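You operate a simulated robot arm through the tools that you are given. There is no shell and no other tool. Be economical: measure what you need, move in short steps, check, and stop when the job is done.

You run a simulated robot arm. Do the job below in one go: nothing can be reset, and whatever is moved stays where it is left.

TASK
Put the pink mould from the drawer bench in the pressure pot and close its four clamps.
Fine: shut the lid before the clamps; spill nothing; the tray stays in the pot; leave the valves and the other moulds.

Only the result counts: the job must be done as asked and must still hold three seconds after the hand-in. Knocking over, shifting, dropping, spilling or breaking anything else fails it. A push-on lid holds only when it is set on centred and level and pressed home; a screw cap is set on level and turned clockwise until tight.

THE ROBOT
A 6-joint arm with a two-finger gripper on a trunk, on a base that drives. Base frame: it is fixed to the floor where the robot stands at the start and does not move with it; the origin is under the middle of the robot, x ahead of it, y to its left, z up. Lengths are in mm, angles in rad, forces in N, time in s.
With the tool pointing down near the work surface it reaches from about 540 to 780 mm from the robot's upright axis, wherever it stands. Its first joint turns from -2.897 to 2.897 rad. Places, roughly: back clamp [700, 400, 900]; blue mould [1250, 0, 1750]; blue valve [300, 200, 800]; cabinet dial [1800, -700, 1000]; compressor switch [700, -200, 800]; dehumidifier dial [2200, -800, 900]; dehumidifier switch [2100, -600, 900]; front clamp [400, 200, 900]; left clamp [300, 300, 900]; mat dial [1500, -700, 800]; orange mould [1500, -250, 1250]; pot lid [500, 300, 900]; pump switch [1000, 200, 1000]; red knob [900, -200, 500]; right clamp [700, 200, 900]; spotted tray [500, 300, 800]. Payload 1.66 kg.
The TCP is the grasp point between the finger pads, 16 mm short of the fingertips. In the tool frame z runs along the fingers and y along their closing line. Largest opening 111 mm; the body of the gripper starts 104 mm behind the TCP.
Orientation is told as [roll, pitch, yaw] about the base's x, y, z axes, in that order, counted from this pose: with the fingers straight down and closing along the base's y, the tool's x points along the base's -x, its y along +y and its z along -z.

THE INTERFACE
- The arm moves only by the tool apply_moves. Its argument "steps" is a list of rows, each a list of 7 numbers: the finger opening in mm, from 0 to 111, then the shift along the tool's x, y, z in mm, then the turn, a rotation vector about the tool's x, y, z in rad. In form: [[claw, tx, ty, tz, rx, ry, rz], ...]. A call has 1 to 12 rows; each row shifts and turns the commanded pose from where the row before left it, along the tool's axes as they then stand. A row lasts 0.2 s, in which the tool goes at most 50 mm and 0.15 rad; a call with a longer step from one row to the next is refused whole, and so is a gripper value outside its range. Where a pose cannot be reached the arm comes as near as it can. A force on the tool above 70 N (or 10 N above the force at the start of the call, whichever is more), or a blocked arm, ends the call early, and 0.2 s more pass. Each finger halts on what it meets, pressing with about 32 N; the grip force reading is that of the motor and also rises with nothing between the fingers. The clock runs only during rows and for 0.2 s after the last one: add rows that do not move to give the fingers time. It gives the time, the measured TCP pose, the force on the tool (base axes), the opening and the grip force at its end, in the units of the frame above (readings bear some noise), with the torque about the TCP (base axes, N m) and any sound that the robot's microphone picked up, and new pictures: "show" is both (left out), scene, wrist or none.
- Cameras (640 x 400 px; columns grow to the right, rows downward): "scene" is now at [57.1, 198.5, 1623.6]; the picture's right is [0.12, -0.99, 0.00], its down [-0.77, -0.09, -0.63] and it looks along [0.62, 0.07, -0.78] (base axes); focal length 231 px, centre (320, 200). "wrist" rides on the gripper at [70, 14, -143] in the tool frame; the picture's right is [-0.19, 0.98, 0.00], its down [-0.87, -0.17, -0.47] and it looks along [-0.46, -0.09, 0.88] (tool axes); focal length 230 px, centre (320, 200). There is no depth. A picture from a camera that has moved, and an enlarged one, comes with that camera's place and axes in the base frame and with its lens.
- raise_lower(by): slides the trunk up (or, below 0, down) by that many mm; the arm and the scene camera ride with it, the base frame stays. It gives what a move gives, with no picture.
- drive_base(legs): drives the robot by 1 to 6 legs, each [ahead, left, turn to the left] in mm, mm and rad, along the robot's own axes; the way and the turn of a leg run together, so that a leg with both is an arc; at most 1500 mm and 3.142 rad a leg. The arm and the cameras ride along, it lands a little off, and it stops where it bumps. It gives what a move gives, and a new picture of the scene camera.
- head_to(pan, tilt): turns the head with the scene camera to pan (to the left, within 2.094 rad either way) and tilt (down, from -0.506 to 1.204), counted from straight ahead of the robot. It gives what a move gives, and a new picture of the scene camera.
- enlarge(camera, box): a new picture of the part [left, top, right, bottom] of that camera's present view, enlarged. It takes no simulated time.
- sign_off(): hands the job in; it is judged then, once.

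Go step by step. Nothing tells you exact positions but the pictures and the camera data: compare them with the known pose of the tool, close in by small moves and look again before you grip or let go. The budget is 120 turns and 260 pictures, counting those below and the enlarged ones. Unless the task says otherwise, let go and move clear before handing in, and close with one line.

The tools are called by a JSON object that holds its "name" and its "arguments". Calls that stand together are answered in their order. apply_moves: Moves the arm, as the interface text tells. Its arguments: {"type":"object","properties":{"steps":{"type":"array","items":{"type":"array","items":{"type":"number"}}},"show":{"type":"string","enum":["both","scene","wrist","none"]}},"required":["steps"]} The other tools are called the same way: raise_lower (by) slides the trunk up or down; drive_base (legs) drives the base; head_to (pan, tilt) turns the head that bears the scene camera; enlarge (camera, box) takes an enlarged picture of a part of a camera's view; sign_off () hands the job in.

At the start:

```text
time_s: 0.0
tool_pos: [487.6, 164.2, 1387.8]
ee_rot: [0.0, -0.001, 0.001]
ft_force: [-0.4, 0.1, -0.9]
moment: [-0.01, -0.01, 0.01]
gripper_width: 110.9
grip_force: 0.0
trunk travel left (down, up): [-225.0, 365.0]
robot x, y, heading: [3.6, -0.9, 0.003]
head pan, tilt: [0.117, 0.892]
```

scene: 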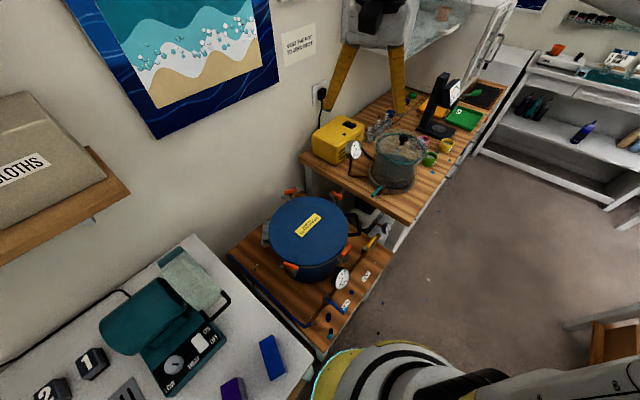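
wrist: 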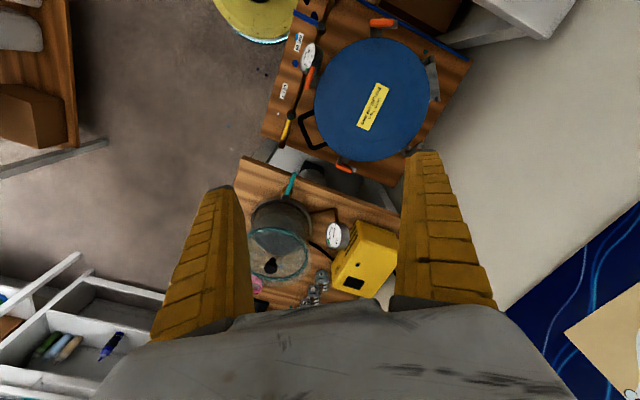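

The blue-lidded pot is ahead of me with orange clamps. I'll look closer at it and look around for the drawer bench.

{"name": "enlarge", "arguments": {"camera": "scene", "box": [220, 170, 400, 350]}}

{"name": "enlarge", "arguments": {"camera": "wrist", "box": [250, 0, 490, 200]}}

{"name": "head_to", "arguments": {"pan": -0.9, "tilt": 0.6}}

```text
2.22 times, centred on (310, 260) of scene
camera zoom: at [57.1, 198.5, 1623.6], right [0.12, -0.99, 0.0], down [-0.77, -0.09, -0.63], along [0.62, 0.07, -0.78], focal length 514 px, centre (342, 67)
```

zoom: 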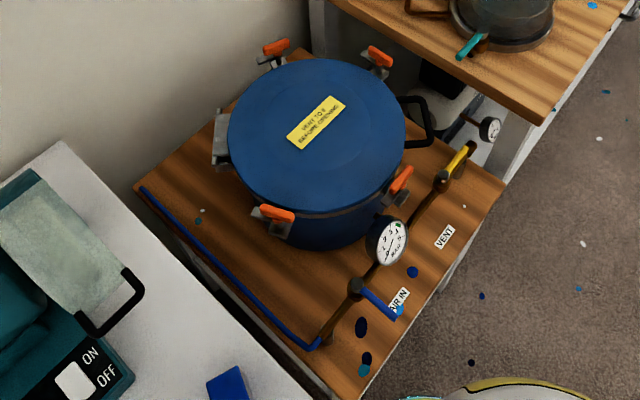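

```text
2.00 times, centred on (370, 100) of wrist
camera zoom: at [418.6, 175.8, 1530.7], right [0.19, 0.98, 0.0], down [0.87, -0.17, 0.47], along [0.46, -0.09, -0.88], focal length 460 px, centre (220, 400)
```

zoom: 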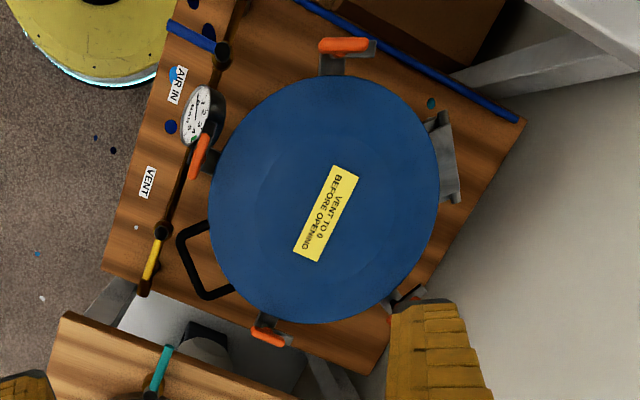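

```text
time_s: 1.3
tool_pos: [488.9, 164.0, 1388.6]
ee_rot: [-0.001, -0.001, 0.0]
ft_force: [0.0, 0.2, -0.4]
moment: [-0.01, 0.03, 0.01]
gripper_width: 111.0
grip_force: 0.1
trunk travel left (down, up): [-225.0, 365.0]
robot x, y, heading: [-2.5, -4.7, -0.003]
head pan, tilt: [-0.901, 0.6]
camera scene: at [36.6, 120.4, 1647.7], right [-0.78, -0.62, 0.0], down [-0.35, 0.44, -0.82], along [0.51, -0.65, -0.57], focal length 231 px, centre (320, 200)
```

scene: 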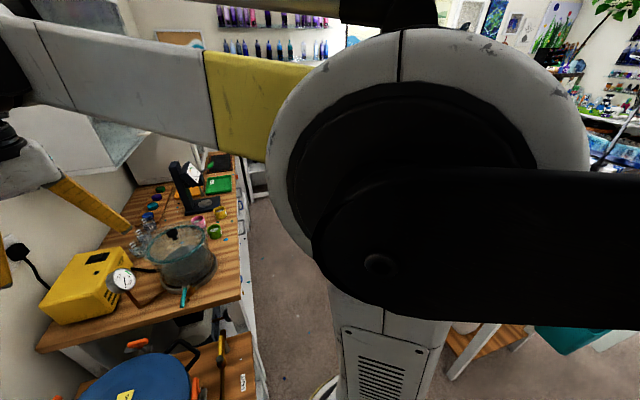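

The far bench has small coloured things on it, a pink one among them. I'll enlarge.

{"name": "enlarge", "arguments": {"camera": "scene", "box": [110, 140, 270, 300]}}

{"name": "head_to", "arguments": {"pan": -0.25, "tilt": 0.5}}

```text
2.50 times, centred on (190, 220) of scene
camera zoom: at [36.6, 120.4, 1647.7], right [-0.78, -0.62, 0.0], down [-0.35, 0.44, -0.82], along [0.51, -0.65, -0.57], focal length 578 px, centre (645, 150)
```

zoom: 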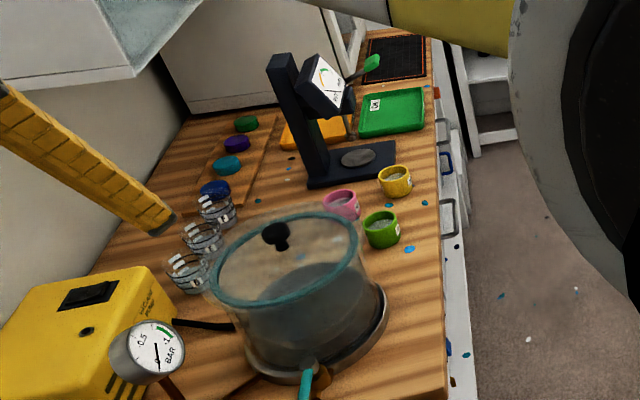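

```text
time_s: 2.3
tool_pos: [488.5, 163.7, 1388.9]
ee_rot: [0.0, 0.0, -0.001]
ft_force: [-0.2, -1.1, -0.6]
moment: [-0.01, 0.02, 0.03]
gripper_width: 111.0
grip_force: 0.1
trunk travel left (down, up): [-225.0, 365.0]
robot x, y, heading: [-3.5, -0.6, -0.001]
head pan, tilt: [-0.25, 0.499]
camera scene: at [69.7, 167.0, 1656.8], right [-0.25, -0.97, 0.0], down [-0.46, 0.12, -0.88], along [0.85, -0.22, -0.48], focal length 231 px, centre (320, 200)
```

scene: 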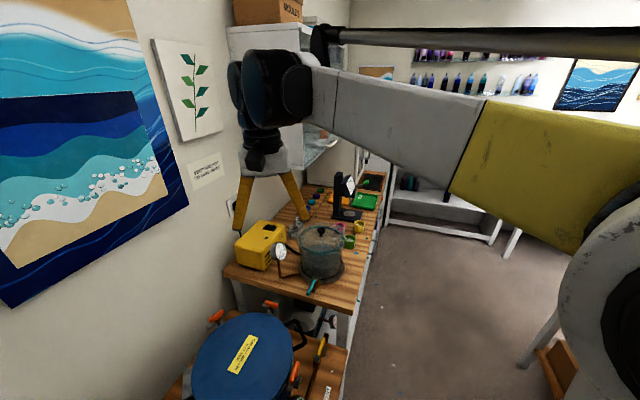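

The pink mould is a small cup on the bench by the vacuum chamber. The pot's lid looks hinged (bracket by the wall) with a black handle on the near side; I'll lower the arm to look closely at the clamps and handle.

{"name": "apply_moves", "arguments": {"steps": [[111, 0, 0, 50, 0, 0, 0], [111, 0, 0, 50, 0, 0, 0], [111, 0, 0, 50, 0, 0, 0], [111, 0, 0, 50, 0, 0, 0], [111, 0, 0, 40, 0, 0, 0]], "show": "none"}}

{"name": "head_to", "arguments": {"pan": 0.35, "tilt": 0.9}}

{"name": "enlarge", "arguments": {"camera": "wrist", "box": [200, 0, 520, 200]}}

{"name": "enlarge", "arguments": {"camera": "scene", "box": [240, 150, 440, 350]}}

```text
time_s: 3.5
tool_pos: [488.5, 164.5, 1148.1]
ee_rot: [0.0, 0.001, 0.001]
ft_force: [0.3, 0.2, 0.2]
moment: [-0.02, 0.04, -0.01]
gripper_width: 110.8
grip_force: 0.1
trunk travel left (down, up): [-225.0, 365.0]
robot x, y, heading: [3.4, -0.5, -0.001]
head pan, tilt: [-0.25, 0.499]
```

```text
time_s: 4.5
tool_pos: [487.8, 165.0, 1148.4]
ee_rot: [0.0, -0.001, -0.001]
ft_force: [0.2, -0.2, 0.7]
moment: [0.02, 0.0, -0.05]
gripper_width: 110.7
grip_force: 0.0
trunk travel left (down, up): [-225.0, 365.0]
robot x, y, heading: [1.8, -2.8, 0.001]
head pan, tilt: [0.351, 0.901]
camera scene: at [52.6, 215.5, 1622.9], right [0.34, -0.94, 0.0], down [-0.74, -0.27, -0.62], along [0.58, 0.21, -0.78], focal length 231 px, centre (320, 200)
```

scene: 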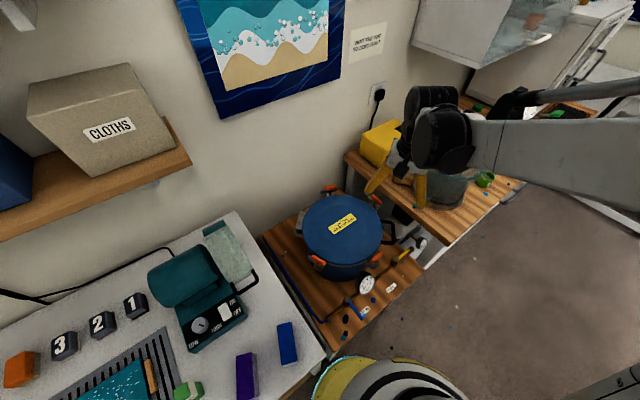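

```text
2.00 times, centred on (360, 100) of wrist
camera zoom: at [418.2, 175.8, 1290.9], right [0.19, 0.98, 0.0], down [0.87, -0.17, 0.47], along [0.46, -0.09, -0.88], focal length 460 px, centre (240, 400)
```

zoom: 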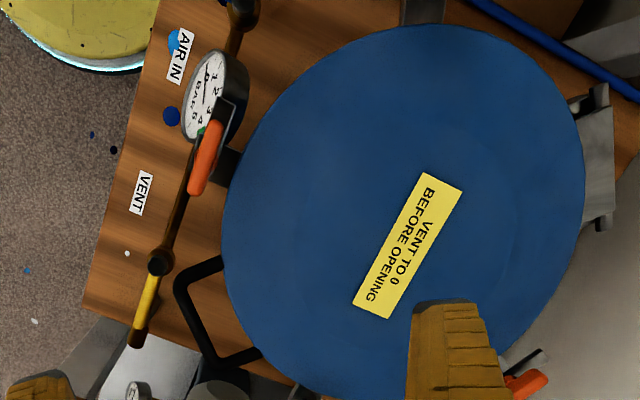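

```text
2.00 times, centred on (340, 250) of scene
camera zoom: at [52.6, 215.5, 1622.9], right [0.34, -0.94, 0.0], down [-0.74, -0.27, -0.62], along [0.58, 0.21, -0.78], focal length 462 px, centre (280, 100)
```

zoom: 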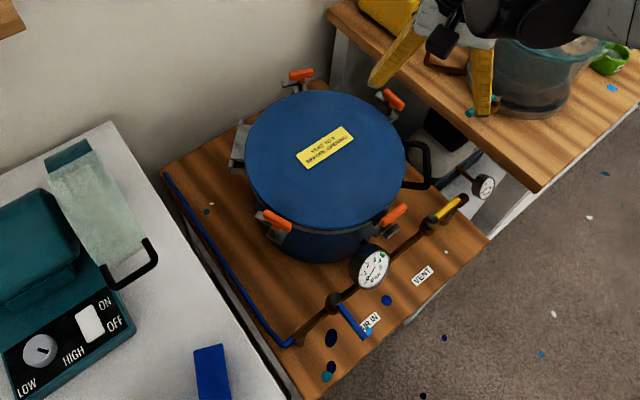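

The clamps seem to be orange levers leaning outward (open). I'll check the gauge and one clamp in detail.

{"name": "enlarge", "arguments": {"camera": "wrist", "box": [280, 20, 340, 120]}}

{"name": "enlarge", "arguments": {"camera": "scene", "box": [290, 220, 400, 300]}}

{"name": "enlarge", "arguments": {"camera": "scene", "box": [300, 170, 420, 250]}}

```text
4.00 times, centred on (310, 70) of wrist
camera zoom: at [418.2, 175.8, 1290.9], right [0.19, 0.98, 0.0], down [0.87, -0.17, 0.47], along [0.46, -0.09, -0.88], focal length 920 px, centre (360, 720)
```

zoom: 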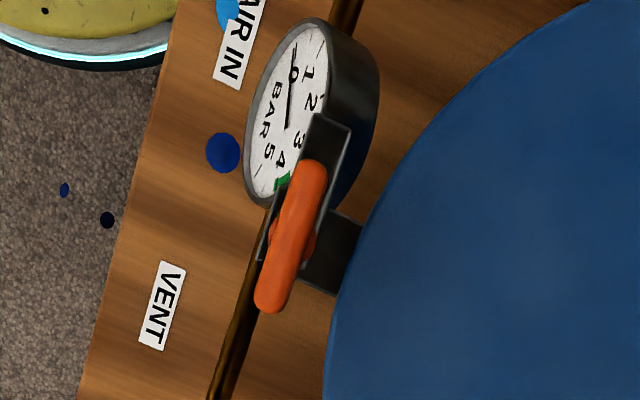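

```text
5.00 times, centred on (345, 260) of scene
camera zoom: at [52.6, 215.5, 1622.9], right [0.34, -0.94, 0.0], down [-0.74, -0.27, -0.62], along [0.58, 0.21, -0.78], focal length 1156 px, centre (195, -100)
```

zoom: 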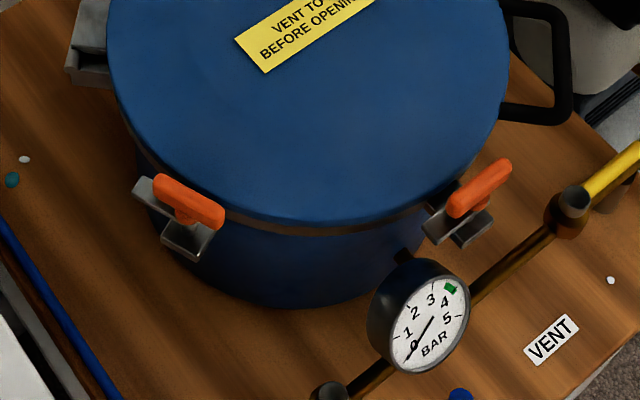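

```text
5.00 times, centred on (360, 210) of scene
camera zoom: at [52.6, 215.5, 1622.9], right [0.34, -0.94, 0.0], down [-0.74, -0.27, -0.62], along [0.58, 0.21, -0.78], focal length 1156 px, centre (120, 150)
```

zoom: 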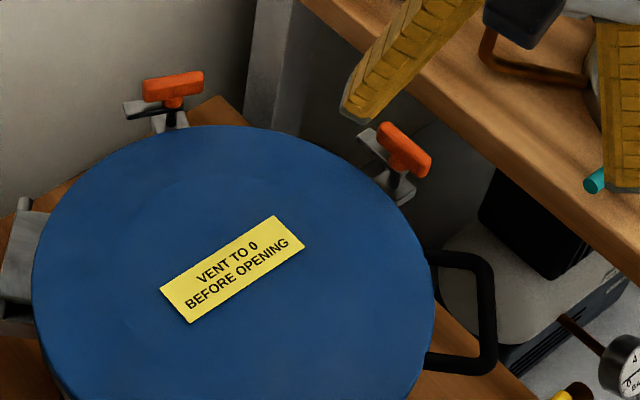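

The gauge shows 0 bar; the clamps look like T-handles that swivel about an upright post and are open now. The lid handle bar is near (540,115,905), turned ~0.22 rad; I'll line up above it.

{"name": "apply_moves", "arguments": {"steps": [[80, -26, -25, 10, 0, 0, -0.11], [80, -28, -23, 10, 0, 0, -0.11], [80, 0, 0, 50, 0, 0, 0], [80, 0, 0, 40, 0, 0, 0]], "show": "both"}}

{"name": "enlarge", "arguments": {"camera": "wrist", "box": [200, 160, 440, 310]}}

```text
time_s: 5.5
tool_pos: [544.7, 120.1, 1037.7]
ee_rot: [0.001, 0.001, 0.221]
ft_force: [0.2, -0.1, 0.1]
moment: [0.02, -0.03, 0.02]
gripper_width: 81.5
grip_force: 1.0
trunk travel left (down, up): [-225.0, 365.0]
robot x, y, heading: [-3.9, -0.7, -0.0]
head pan, tilt: [0.351, 0.901]
camera scene: at [53.1, 215.7, 1622.8], right [0.34, -0.94, 0.0], down [-0.74, -0.27, -0.62], along [0.58, 0.21, -0.78], focal length 231 px, centre (320, 200)
camera wrist: at [473.9, 116.1, 1180.0], right [-0.03, 1.0, 0.0], down [0.88, 0.03, 0.47], along [0.47, 0.01, -0.88], focal length 230 px, centre (320, 200)
```

scene: 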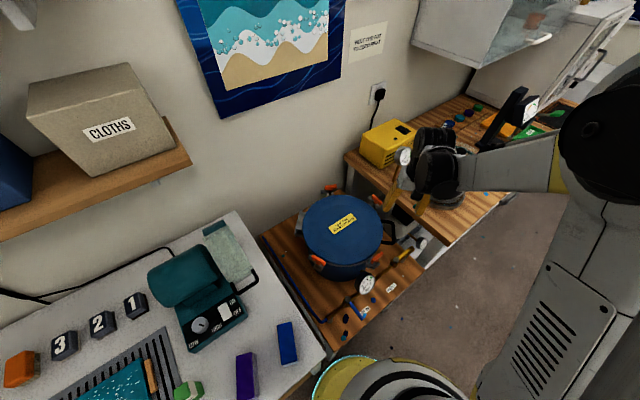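
wrist: 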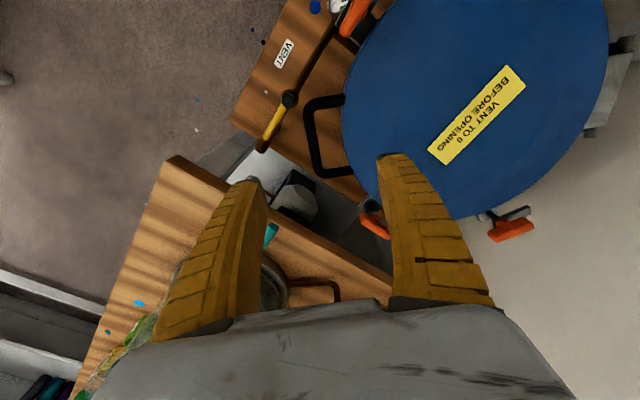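

```text
2.67 times, centred on (320, 235) of wrist
camera zoom: at [473.9, 116.1, 1180.0], right [-0.03, 1.0, 0.0], down [0.88, 0.03, 0.47], along [0.47, 0.01, -0.88], focal length 614 px, centre (320, 107)
```

zoom: 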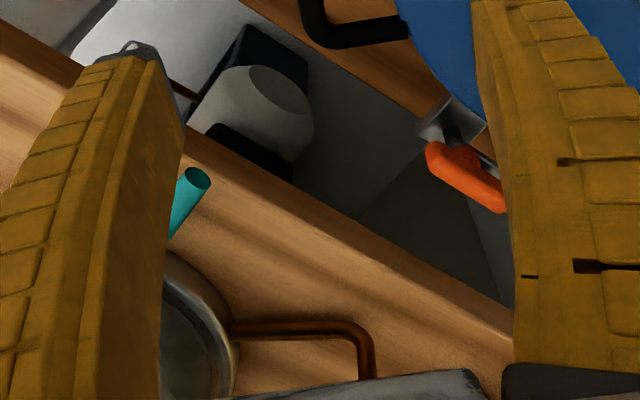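

The U handle is seen clearly; bar mid about (541,110). I narrow the fingers and go down to just above it.

{"name": "apply_moves", "arguments": {"steps": [[26, 6, -9, 35, 0, 0, 0], [26, 0, 0, 40, 0, 0, 0], [26, 0, 0, 0, 0, 0, 0]], "show": "wrist"}}

{"name": "enlarge", "arguments": {"camera": "wrist", "box": [240, 80, 400, 180]}}

{"name": "enlarge", "arguments": {"camera": "scene", "box": [330, 180, 450, 255]}}

```text
time_s: 6.3
tool_pos: [540.6, 108.4, 964.9]
ee_rot: [0.0, 0.001, 0.219]
ft_force: [0.4, 0.6, 0.2]
moment: [-0.02, -0.01, 0.0]
gripper_width: 29.0
grip_force: 1.7
trunk travel left (down, up): [-225.0, 365.0]
robot x, y, heading: [1.9, 4.2, -0.005]
head pan, tilt: [0.351, 0.901]
camera wrist: at [469.7, 105.6, 1105.9], right [-0.03, 1.0, 0.0], down [0.88, 0.03, 0.47], along [0.47, 0.01, -0.88], focal length 230 px, centre (320, 200)
```

wrist: 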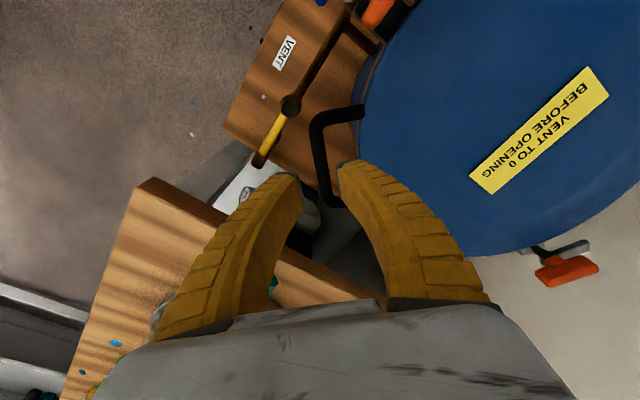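

```text
4.00 times, centred on (320, 130) of wrist
camera zoom: at [469.7, 105.6, 1105.9], right [-0.03, 1.0, 0.0], down [0.88, 0.03, 0.47], along [0.47, 0.01, -0.88], focal length 920 px, centre (320, 480)
```

zoom: 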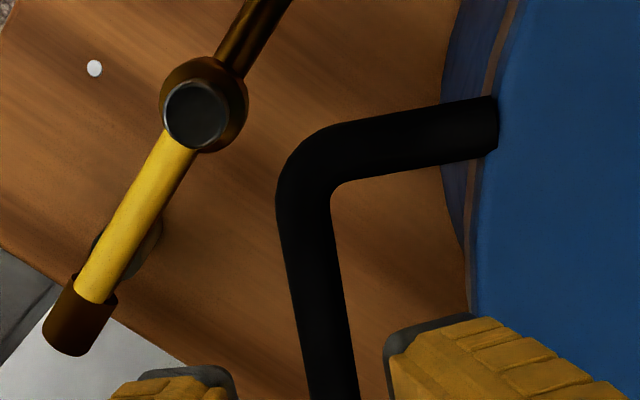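

```text
5.33 times, centred on (390, 218) of scene
camera zoom: at [52.2, 215.5, 1622.9], right [0.34, -0.94, 0.0], down [-0.74, -0.27, -0.62], along [0.58, 0.21, -0.78], focal length 1233 px, centre (-53, 107)
```

zoom: 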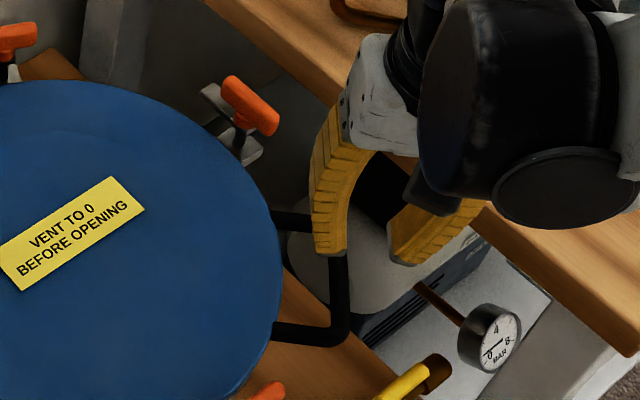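

The bar lies right below between the fingers. Lowering gradually.

{"name": "apply_moves", "arguments": {"steps": [[30, 0, 1, 25, 0, 0, 0], [30, 0, 0, 20, 0, 0, 0]], "show": "wrist"}}

{"name": "enlarge", "arguments": {"camera": "scene", "box": [330, 180, 450, 255]}}

```text
time_s: 6.9
tool_pos: [541.2, 109.8, 918.7]
ee_rot: [-0.001, 0.0, 0.218]
ft_force: [-0.7, 0.2, -0.4]
moment: [0.03, -0.01, -0.01]
gripper_width: 32.7
grip_force: 2.2
trunk travel left (down, up): [-225.0, 365.0]
robot x, y, heading: [3.0, 1.5, 0.006]
head pan, tilt: [0.351, 0.901]
camera wrist: at [469.7, 106.9, 1060.5], right [-0.03, 1.0, 0.0], down [0.88, 0.03, 0.47], along [0.47, 0.01, -0.88], focal length 230 px, centre (320, 200)
```

wrist: 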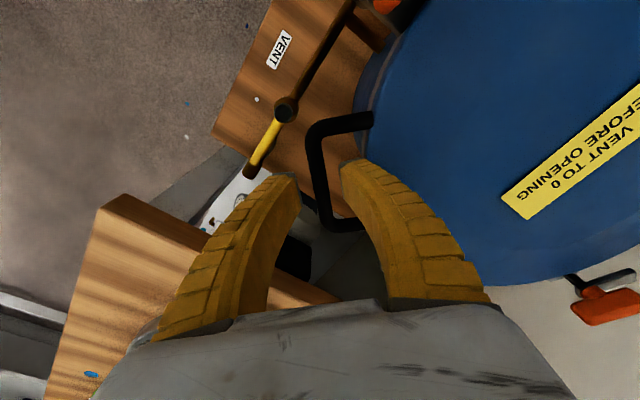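

```text
5.33 times, centred on (390, 218) of scene
camera zoom: at [52.8, 215.6, 1622.9], right [0.34, -0.94, 0.0], down [-0.74, -0.27, -0.62], along [0.58, 0.21, -0.78], focal length 1233 px, centre (-53, 107)
```

zoom: 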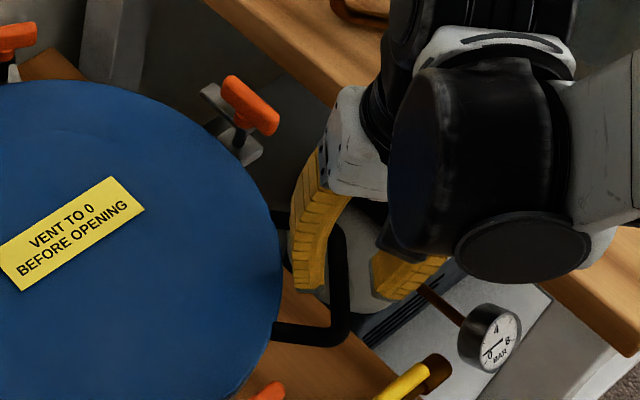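

{"name": "enlarge", "arguments": {"camera": "wrist", "box": [260, 100, 420, 240]}}

```text
2.86 times, centred on (340, 170) of wrist
camera zoom: at [469.7, 106.9, 1060.5], right [-0.03, 1.0, 0.0], down [0.88, 0.03, 0.47], along [0.47, 0.01, -0.88], focal length 657 px, centre (263, 286)
```

zoom: 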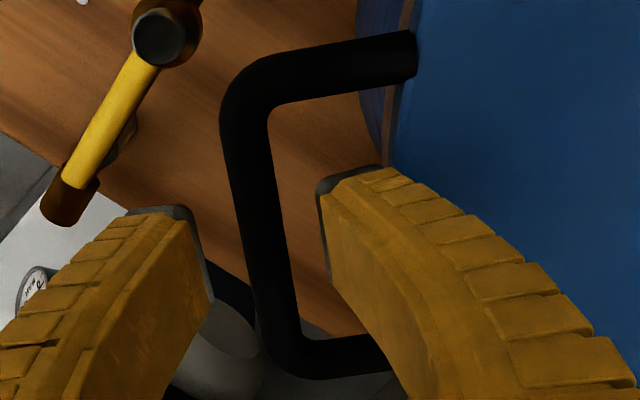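

By comparing several views the bar is nearer z≈875. I continue down and look again.

{"name": "apply_moves", "arguments": {"steps": [[32, -5, 0, 20, 0, 0, 0], [32, 0, 0, 18, 0, 0, 0]], "show": "wrist"}}

{"name": "enlarge", "arguments": {"camera": "scene", "box": [330, 180, 450, 255]}}

```text
time_s: 7.5
tool_pos: [544.8, 110.4, 881.4]
ee_rot: [0.0, 0.001, 0.219]
ft_force: [1.1, 0.8, 2.5]
moment: [0.12, -0.02, -0.03]
gripper_width: 35.0
grip_force: 1.5
trunk travel left (down, up): [-225.0, 365.0]
robot x, y, heading: [2.1, 6.6, -0.002]
head pan, tilt: [0.351, 0.901]
camera wrist: at [474.5, 107.4, 1023.0], right [-0.03, 1.0, 0.0], down [0.88, 0.03, 0.47], along [0.47, 0.01, -0.88], focal length 230 px, centre (320, 200)
```

wrist: 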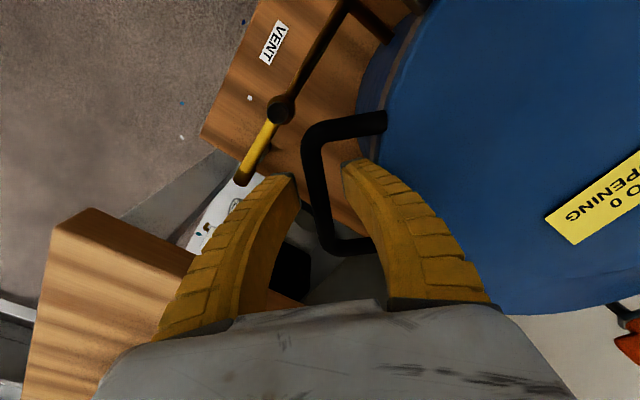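

```text
5.33 times, centred on (390, 218) of scene
camera zoom: at [52.5, 215.5, 1622.9], right [0.34, -0.94, 0.0], down [-0.74, -0.27, -0.62], along [0.58, 0.21, -0.78], focal length 1233 px, centre (-53, 107)
```

zoom: 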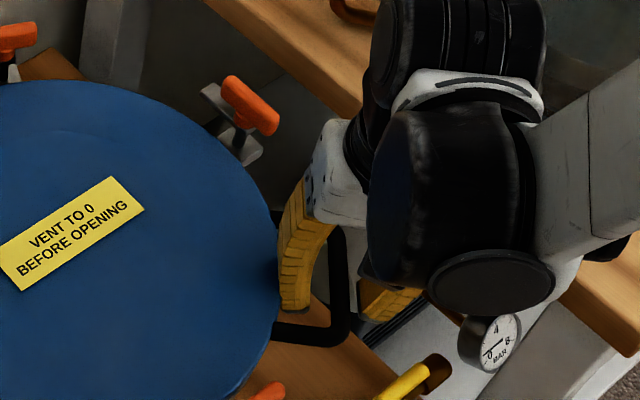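

{"name": "enlarge", "arguments": {"camera": "wrist", "box": [260, 100, 420, 260]}}

```text
2.50 times, centred on (340, 180) of wrist
camera zoom: at [474.5, 107.4, 1023.0], right [-0.03, 1.0, 0.0], down [0.88, 0.03, 0.47], along [0.47, 0.01, -0.88], focal length 575 px, centre (270, 250)
```

zoom: 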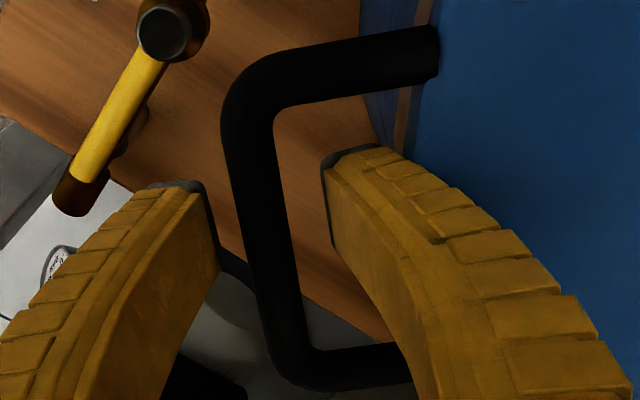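

The bar is between the pads, about centred. Closing on it.

{"name": "apply_moves", "arguments": {"steps": [[32, 0, -2, 4, 0, 0, 0], [0, 0, 0, 0, 0, 0, 0], [0, 0, 0, 0, 0, 0, 0], [0, 0, 0, 0, 0, 0, 0]], "show": "wrist"}}

```text
time_s: 8.5
tool_pos: [546.1, 110.8, 875.7]
ee_rot: [-0.001, 0.001, 0.222]
ft_force: [-3.2, 15.4, -6.5]
moment: [-0.19, -0.07, 0.01]
gripper_width: 6.0
grip_force: 29.7
trunk travel left (down, up): [-225.0, 365.0]
robot x, y, heading: [-1.9, 4.6, -0.003]
head pan, tilt: [0.351, 0.901]
camera wrist: at [474.8, 107.1, 1018.6], right [-0.03, 1.0, 0.0], down [0.88, 0.03, 0.47], along [0.47, 0.01, -0.88], focal length 230 px, centre (320, 200)
```

wrist: 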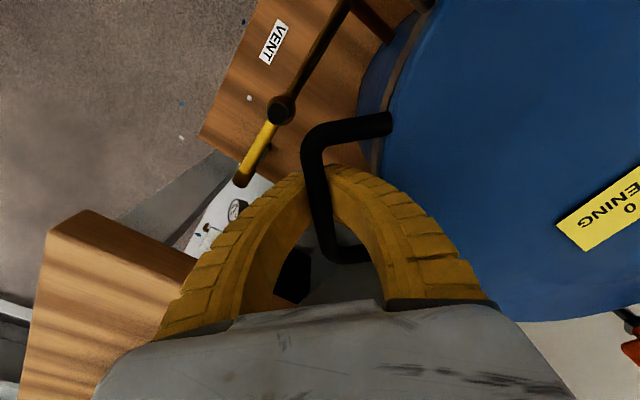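

The fingers closed under the bar (it sits above the pads). I'll open, rise about 14 mm and grip it properly between the pads.

{"name": "apply_moves", "arguments": {"steps": [[34, 0, 0, 0, 0, 0, 0], [34, 0, 0, 0, 0, 0, 0], [34, 0, -2, -16, 0, 0, 0], [0, 0, 0, 0, 0, 0, 0], [0, 0, 0, 0, 0, 0, 0], [0, 0, 0, 0, 0, 0, 0]], "show": "wrist"}}

{"name": "enlarge", "arguments": {"camera": "wrist", "box": [260, 100, 420, 260]}}

```text
time_s: 9.9
tool_pos: [544.4, 111.6, 893.4]
ee_rot: [0.0, 0.001, 0.221]
ft_force: [-5.4, 27.6, 12.1]
moment: [0.22, 0.16, -0.06]
gripper_width: 6.8
grip_force: 34.1
trunk travel left (down, up): [-225.0, 365.0]
robot x, y, heading: [-1.5, 2.8, -0.004]
head pan, tilt: [0.351, 0.901]
camera wrist: at [474.1, 106.7, 1035.2], right [-0.03, 1.0, 0.0], down [0.88, 0.03, 0.47], along [0.47, 0.01, -0.88], focal length 230 px, centre (320, 200)
```

wrist: 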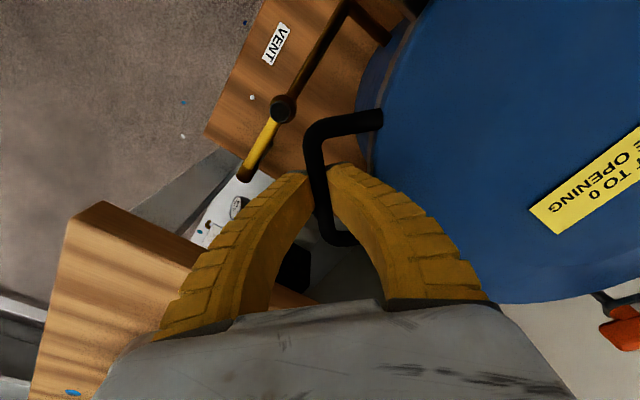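

```text
2.50 times, centred on (340, 180) of wrist
camera zoom: at [474.1, 106.7, 1035.2], right [-0.03, 1.0, 0.0], down [0.88, 0.03, 0.47], along [0.47, 0.01, -0.88], focal length 575 px, centre (270, 250)
```

zoom: 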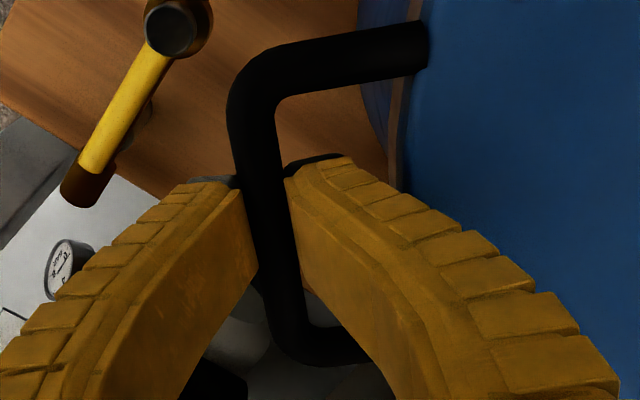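

Now the bar is pinched well. I relieve the side force and start lifting along the hinge arc (radius about 345 mm).

{"name": "apply_moves", "arguments": {"steps": [[0, 0, 4, 0, 0, 0, 0], [0, 0, 1, -17, 0, 0, 0], [0, 0, 2, -17, 0, 0, 0], [0, 0, 3, -17, 0, 0, 0]], "show": "both"}}

```text
time_s: 10.9
tool_pos: [543.8, 116.7, 943.8]
ee_rot: [0.002, -0.001, 0.22]
ft_force: [-1.2, -0.3, 0.3]
moment: [0.04, -0.01, 0.0]
gripper_width: 0.0
grip_force: 29.2
trunk travel left (down, up): [-225.0, 365.0]
robot x, y, heading: [-0.1, -0.8, 0.004]
head pan, tilt: [0.351, 0.901]
camera scene: at [52.2, 215.4, 1622.9], right [0.34, -0.94, 0.0], down [-0.74, -0.27, -0.62], along [0.58, 0.21, -0.78], focal length 231 px, centre (320, 200)
camera wrist: at [472.9, 112.9, 1086.3], right [-0.03, 1.0, 0.0], down [0.88, 0.03, 0.47], along [0.47, 0.01, -0.88], focal length 230 px, centre (320, 200)
```

scene: 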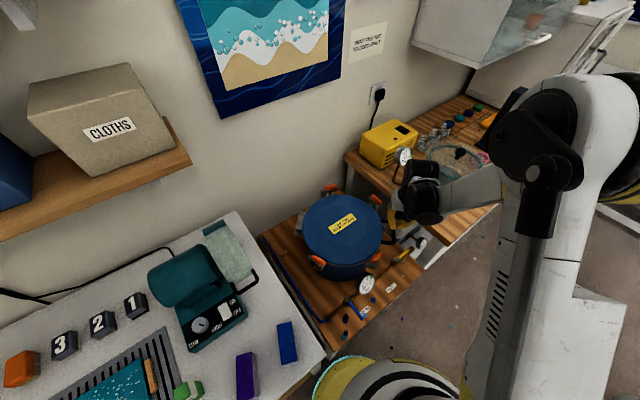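
wrist: 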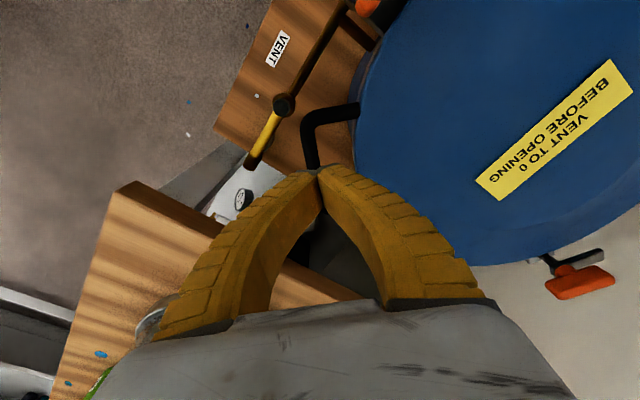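

It slipped off the pads at the tips. I'll go deeper so the fingers close underneath the bar like a hook.

{"name": "apply_moves", "arguments": {"steps": [[36, 0, -6, 0, 0, 0, 0], [36, 0, 0, 0, 0, 0, 0], [36, 0, 0, 40, 0, 0, 0], [36, 0, 0, 42, 0, 0, 0], [0, 0, 0, 0, 0, 0, 0], [0, 0, 0, 0, 0, 0, 0], [0, 0, 0, 0, 0, 0, 0]], "show": "wrist"}}

{"name": "enlarge", "arguments": {"camera": "wrist", "box": [260, 100, 420, 260]}}

```text
time_s: 12.5
tool_pos: [544.5, 110.2, 861.0]
ee_rot: [0.001, 0.001, 0.221]
ft_force: [0.4, -0.4, 0.7]
moment: [0.02, -0.02, -0.04]
gripper_width: 0.0
grip_force: 28.6
trunk travel left (down, up): [-225.0, 365.0]
robot x, y, heading: [-0.6, 0.2, -0.001]
head pan, tilt: [0.351, 0.901]
camera wrist: at [473.9, 107.2, 1003.7], right [-0.03, 1.0, 0.0], down [0.88, 0.03, 0.47], along [0.47, 0.01, -0.88], focal length 230 px, centre (320, 200)
```

wrist: 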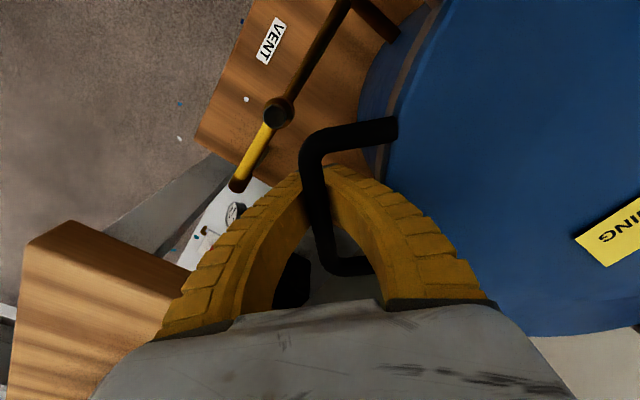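

```text
2.50 times, centred on (340, 180) of wrist
camera zoom: at [473.9, 107.2, 1003.7], right [-0.03, 1.0, 0.0], down [0.88, 0.03, 0.47], along [0.47, 0.01, -0.88], focal length 575 px, centre (270, 250)
```

zoom: 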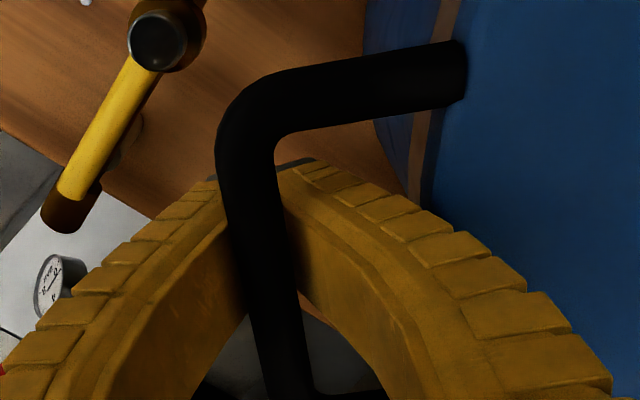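

The bar is now caged above the closed fingers. Lifting along the arc.

{"name": "apply_moves", "arguments": {"steps": [[0, 0, 0, -15, 0, 0, 0], [0, 0, 0, -15, 0, 0, 0], [0, 0, 2, -20, 0, 0, 0], [0, 0, 3, -20, 0, 0, 0]], "show": "both"}}

```text
time_s: 13.5
tool_pos: [543.6, 117.7, 930.1]
ee_rot: [-0.001, -0.002, 0.22]
ft_force: [-3.6, 4.0, -6.6]
moment: [-0.06, -0.15, -0.01]
gripper_width: 6.1
grip_force: 29.3
trunk travel left (down, up): [-225.0, 365.0]
robot x, y, heading: [1.3, -0.0, 0.002]
head pan, tilt: [0.351, 0.901]
camera scene: at [52.8, 216.2, 1622.8], right [0.34, -0.94, 0.0], down [-0.74, -0.27, -0.62], along [0.58, 0.21, -0.78], focal length 231 px, centre (320, 200)
camera wrist: at [473.5, 113.5, 1073.5], right [-0.03, 1.0, 0.0], down [0.88, 0.03, 0.47], along [0.47, 0.01, -0.88], focal length 230 px, centre (320, 200)
```

scene: 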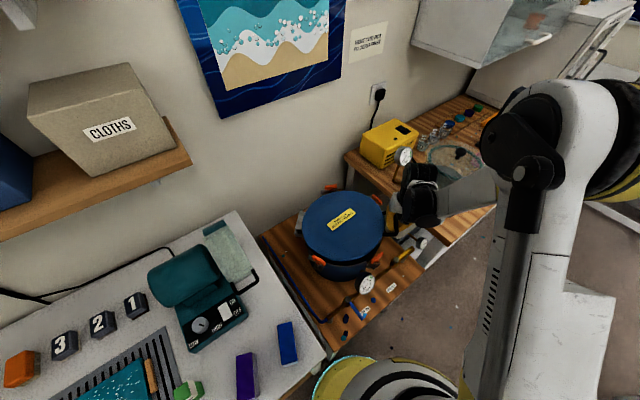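
wrist: 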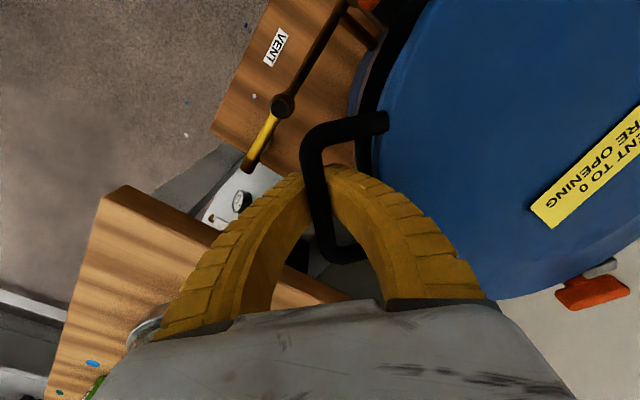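

It lifts with light force. Continuing the arc to about 37°.

{"name": "apply_moves", "arguments": {"steps": [[0, 0, 7, -34, 0, 0, 0], [0, 0, 10, -33, 0, 0, 0], [0, 0, 13.5, -32, 0, 0, 0], [0, 0, 16.5, -30, 0, 0, 0], [0, 0, 19.5, -28.5, 0, 0, 0]], "show": "both"}}

```text
time_s: 14.7
tool_pos: [530.4, 185.7, 1085.9]
ee_rot: [-0.002, 0.001, 0.22]
ft_force: [-6.9, 25.4, -26.7]
moment: [-0.41, -0.36, 0.1]
gripper_width: 1.2
grip_force: 29.7
trunk travel left (down, up): [-225.0, 365.0]
robot x, y, heading: [4.3, 3.4, -0.004]
head pan, tilt: [0.351, 0.901]
camera scene: at [53.6, 220.3, 1622.0], right [0.34, -0.94, 0.0], down [-0.74, -0.27, -0.62], along [0.58, 0.21, -0.78], focal length 231 px, centre (320, 200)
camera wrist: at [459.7, 182.2, 1229.3], right [-0.03, 1.0, 0.0], down [0.88, 0.03, 0.47], along [0.47, 0.01, -0.88], focal length 230 px, centre (320, 200)
```

scene: 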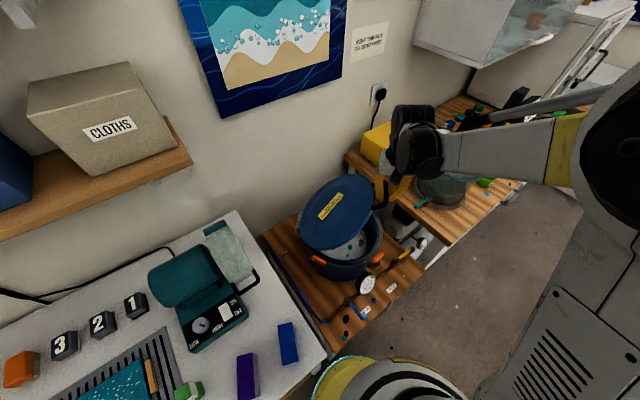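
wrist: 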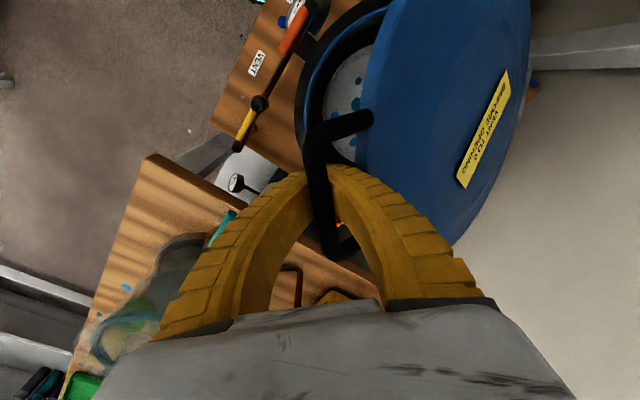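

The pull suggests a radius nearer 315 mm. I correct inward and carry on, tilting slightly with the lid.

{"name": "apply_moves", "arguments": {"steps": [[0, 0, 8, 3, 0, 0, 0], [0, 0, 22, -21.5, 0.05, 0, 0], [0, 0, 25, -18.5, 0.05, 0, 0]], "show": "both"}}

```text
time_s: 15.5
tool_pos: [517.8, 234.2, 1124.0]
ee_rot: [-0.101, 0.001, 0.22]
ft_force: [1.6, -4.6, -0.2]
moment: [0.06, 0.02, -0.03]
gripper_width: 0.0
grip_force: 28.7
trunk travel left (down, up): [-225.0, 365.0]
robot x, y, heading: [1.3, -0.5, -0.001]
head pan, tilt: [0.351, 0.901]
camera scene: at [52.5, 215.5, 1623.0], right [0.34, -0.94, 0.0], down [-0.74, -0.27, -0.62], along [0.58, 0.21, -0.78], focal length 231 px, centre (320, 200)
camera wrist: at [444.1, 244.2, 1264.1], right [-0.03, 0.99, -0.1], down [0.87, 0.07, 0.49], along [0.49, -0.07, -0.87], focal length 230 px, centre (320, 200)
```

scene: 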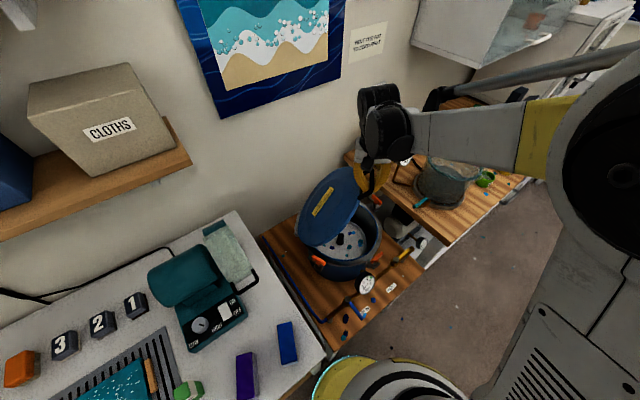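
wrist: 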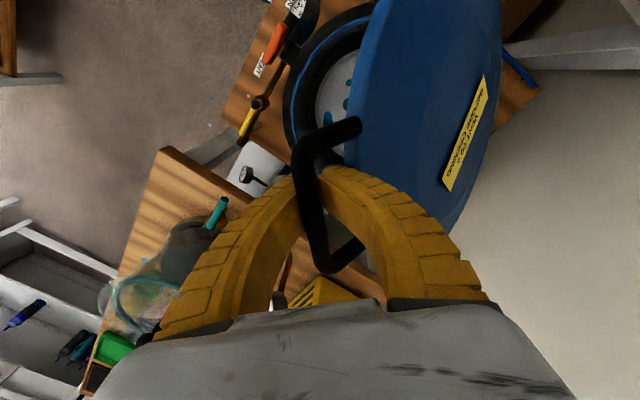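

{"name": "apply_moves", "arguments": {"steps": [[0, 0, 28.3, -22.4, 0.05, 0, 0], [0, 0, 25.7, -18.5, 0.05, 0, 0], [0, 0, 26.5, -16.9, 0.05, 0, 0]], "show": "both"}}

```text
time_s: 16.3
tool_pos: [499.9, 322.4, 1169.7]
ee_rot: [-0.249, -0.001, 0.22]
ft_force: [17.0, -6.0, 18.8]
moment: [0.35, -0.08, -0.3]
gripper_width: 12.4
grip_force: 25.8
trunk travel left (down, up): [-225.0, 365.0]
robot x, y, heading: [0.3, 0.5, 0.002]
head pan, tilt: [0.351, 0.901]
camera scene: at [53.4, 214.8, 1623.0], right [0.34, -0.94, 0.0], down [-0.74, -0.27, -0.62], along [0.58, 0.21, -0.78], focal length 231 px, centre (320, 200)
camera wrist: at [420.3, 352.2, 1304.0], right [-0.02, 0.97, -0.24], down [0.85, 0.14, 0.5], along [0.52, -0.19, -0.83], focal length 230 px, centre (320, 200)
```

scene: 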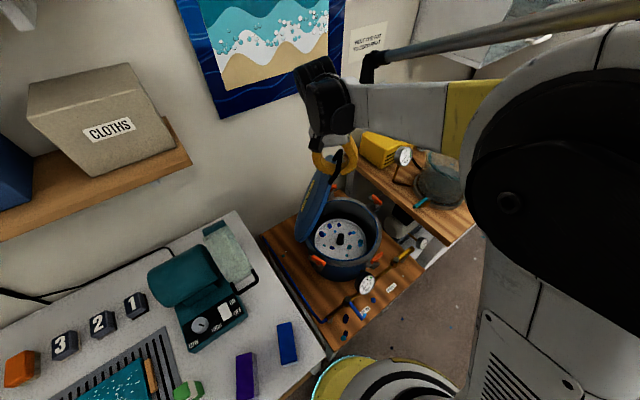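
wrist: 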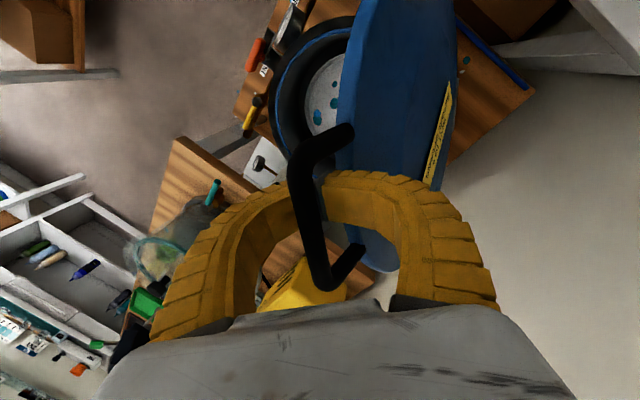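

The fingertips begin to press on the lid edge; I ease up a little and go on.

{"name": "apply_moves", "arguments": {"steps": [[0, 0, 0, -10, 0, 0, 0], [0, 0, 26, -15, 0.05, 0, 0], [0, 0, 28, -14, 0.05, 0, 0]], "show": "both"}}

```text
time_s: 17.1
tool_pos: [484.6, 384.4, 1192.0]
ee_rot: [-0.35, 0.0, 0.222]
ft_force: [13.4, 0.6, 17.4]
moment: [0.18, -0.22, -0.19]
gripper_width: 12.4
grip_force: 26.6
trunk travel left (down, up): [-225.0, 365.0]
robot x, y, heading: [0.6, 1.9, 0.001]
head pan, tilt: [0.351, 0.901]
camera scene: at [53.1, 215.6, 1622.8], right [0.34, -0.94, 0.0], down [-0.74, -0.27, -0.62], along [0.58, 0.21, -0.78], focal length 231 px, centre (320, 200)
camera wrist: at [403.4, 426.4, 1321.0], right [-0.02, 0.94, -0.34], down [0.84, 0.19, 0.5], along [0.54, -0.27, -0.8], focal length 230 px, centre (320, 200)
```

scene: 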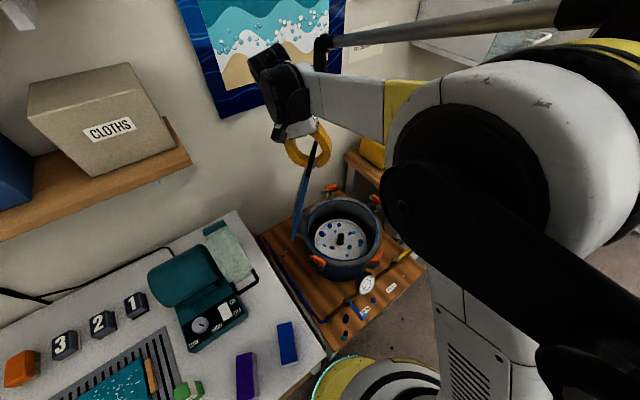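
wrist: 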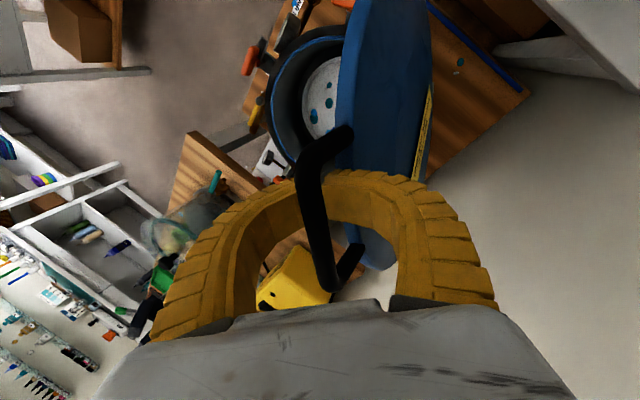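

Lid nearly upright, the bar well pinched. Carrying it past vertical until it meets its stop.

{"name": "apply_moves", "arguments": {"steps": [[0, 0, 28, -13, 0, 0, 0], [0, 0, 29, -9.6, 0, 0, 0]], "show": "both"}}

```text
time_s: 17.7
tool_pos: [470.8, 442.1, 1195.9]
ee_rot: [-0.348, 0.0, 0.222]
ft_force: [11.6, 4.7, 16.8]
moment: [0.19, -0.15, -0.15]
gripper_width: 14.2
grip_force: 24.2
trunk travel left (down, up): [-225.0, 365.0]
robot x, y, heading: [0.6, 1.6, -0.003]
head pan, tilt: [0.351, 0.901]
camera scene: at [52.9, 215.3, 1622.9], right [0.34, -0.94, 0.0], down [-0.74, -0.27, -0.62], along [0.58, 0.21, -0.78], focal length 231 px, centre (320, 200)
camera wrist: at [390.0, 485.1, 1323.7], right [-0.02, 0.94, -0.33], down [0.84, 0.19, 0.5], along [0.54, -0.27, -0.8], focal length 230 px, centre (320, 200)
```

scene: 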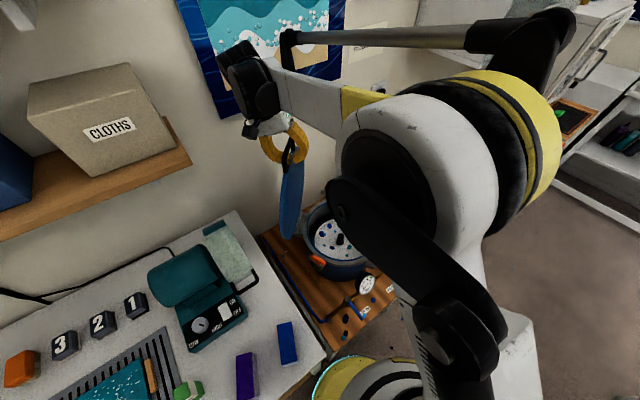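
wrist: 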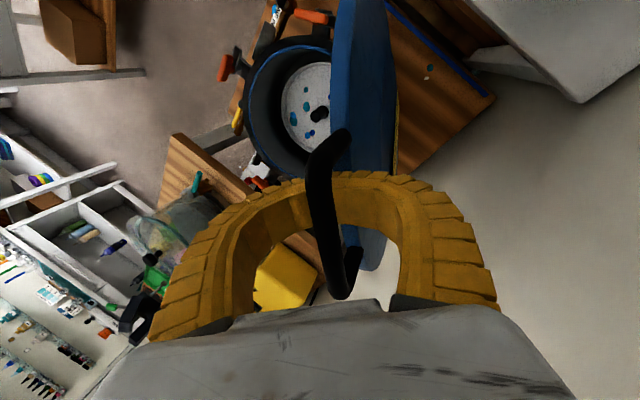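

{"name": "apply_moves", "arguments": {"steps": [[0, 0, 27, -6, -0.05, 0, 0], [0, 0, 24, -3, -0.05, 0, 0]], "show": "both"}}

```text
time_s: 18.3
tool_pos: [458.9, 490.3, 1187.6]
ee_rot: [-0.249, 0.0, 0.22]
ft_force: [1.0, -7.6, 15.4]
moment: [0.17, -0.23, -0.05]
gripper_width: 14.5
grip_force: 23.2
trunk travel left (down, up): [-225.0, 365.0]
robot x, y, heading: [-1.3, -0.5, -0.004]
head pan, tilt: [0.351, 0.901]
camera scene: at [51.3, 213.1, 1623.3], right [0.34, -0.94, 0.0], down [-0.74, -0.27, -0.62], along [0.58, 0.21, -0.78], focal length 231 px, centre (320, 200)
camera wrist: at [380.7, 520.2, 1322.6], right [-0.02, 0.97, -0.24], down [0.85, 0.14, 0.5], along [0.52, -0.2, -0.83], focal length 230 px, centre (320, 200)
```

scene: 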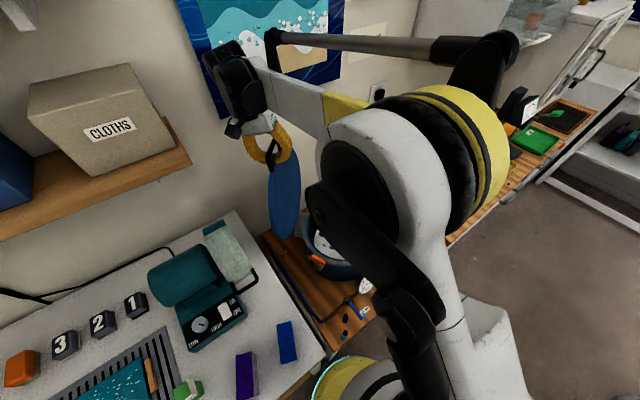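
wrist: 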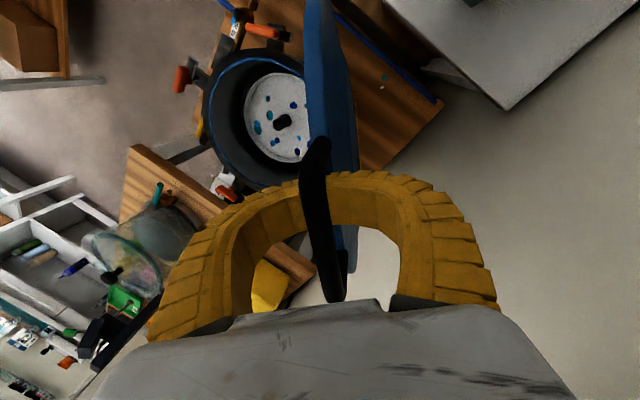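

{"name": "apply_moves", "arguments": {"steps": [[0, 0, 15, 2, 0, 0, 0], [0, 0, 10, 2, 0, 0, 0]], "show": "none"}}

```text
time_s: 18.9
tool_pos: [455.8, 503.5, 1181.9]
ee_rot: [-0.248, -0.003, 0.216]
ft_force: [6.2, -48.3, 37.3]
moment: [-0.07, -0.54, -0.74]
gripper_width: 6.8
grip_force: 27.2
trunk travel left (down, up): [-225.0, 365.0]
robot x, y, heading: [1.3, 0.1, -0.002]
head pan, tilt: [0.351, 0.901]
```

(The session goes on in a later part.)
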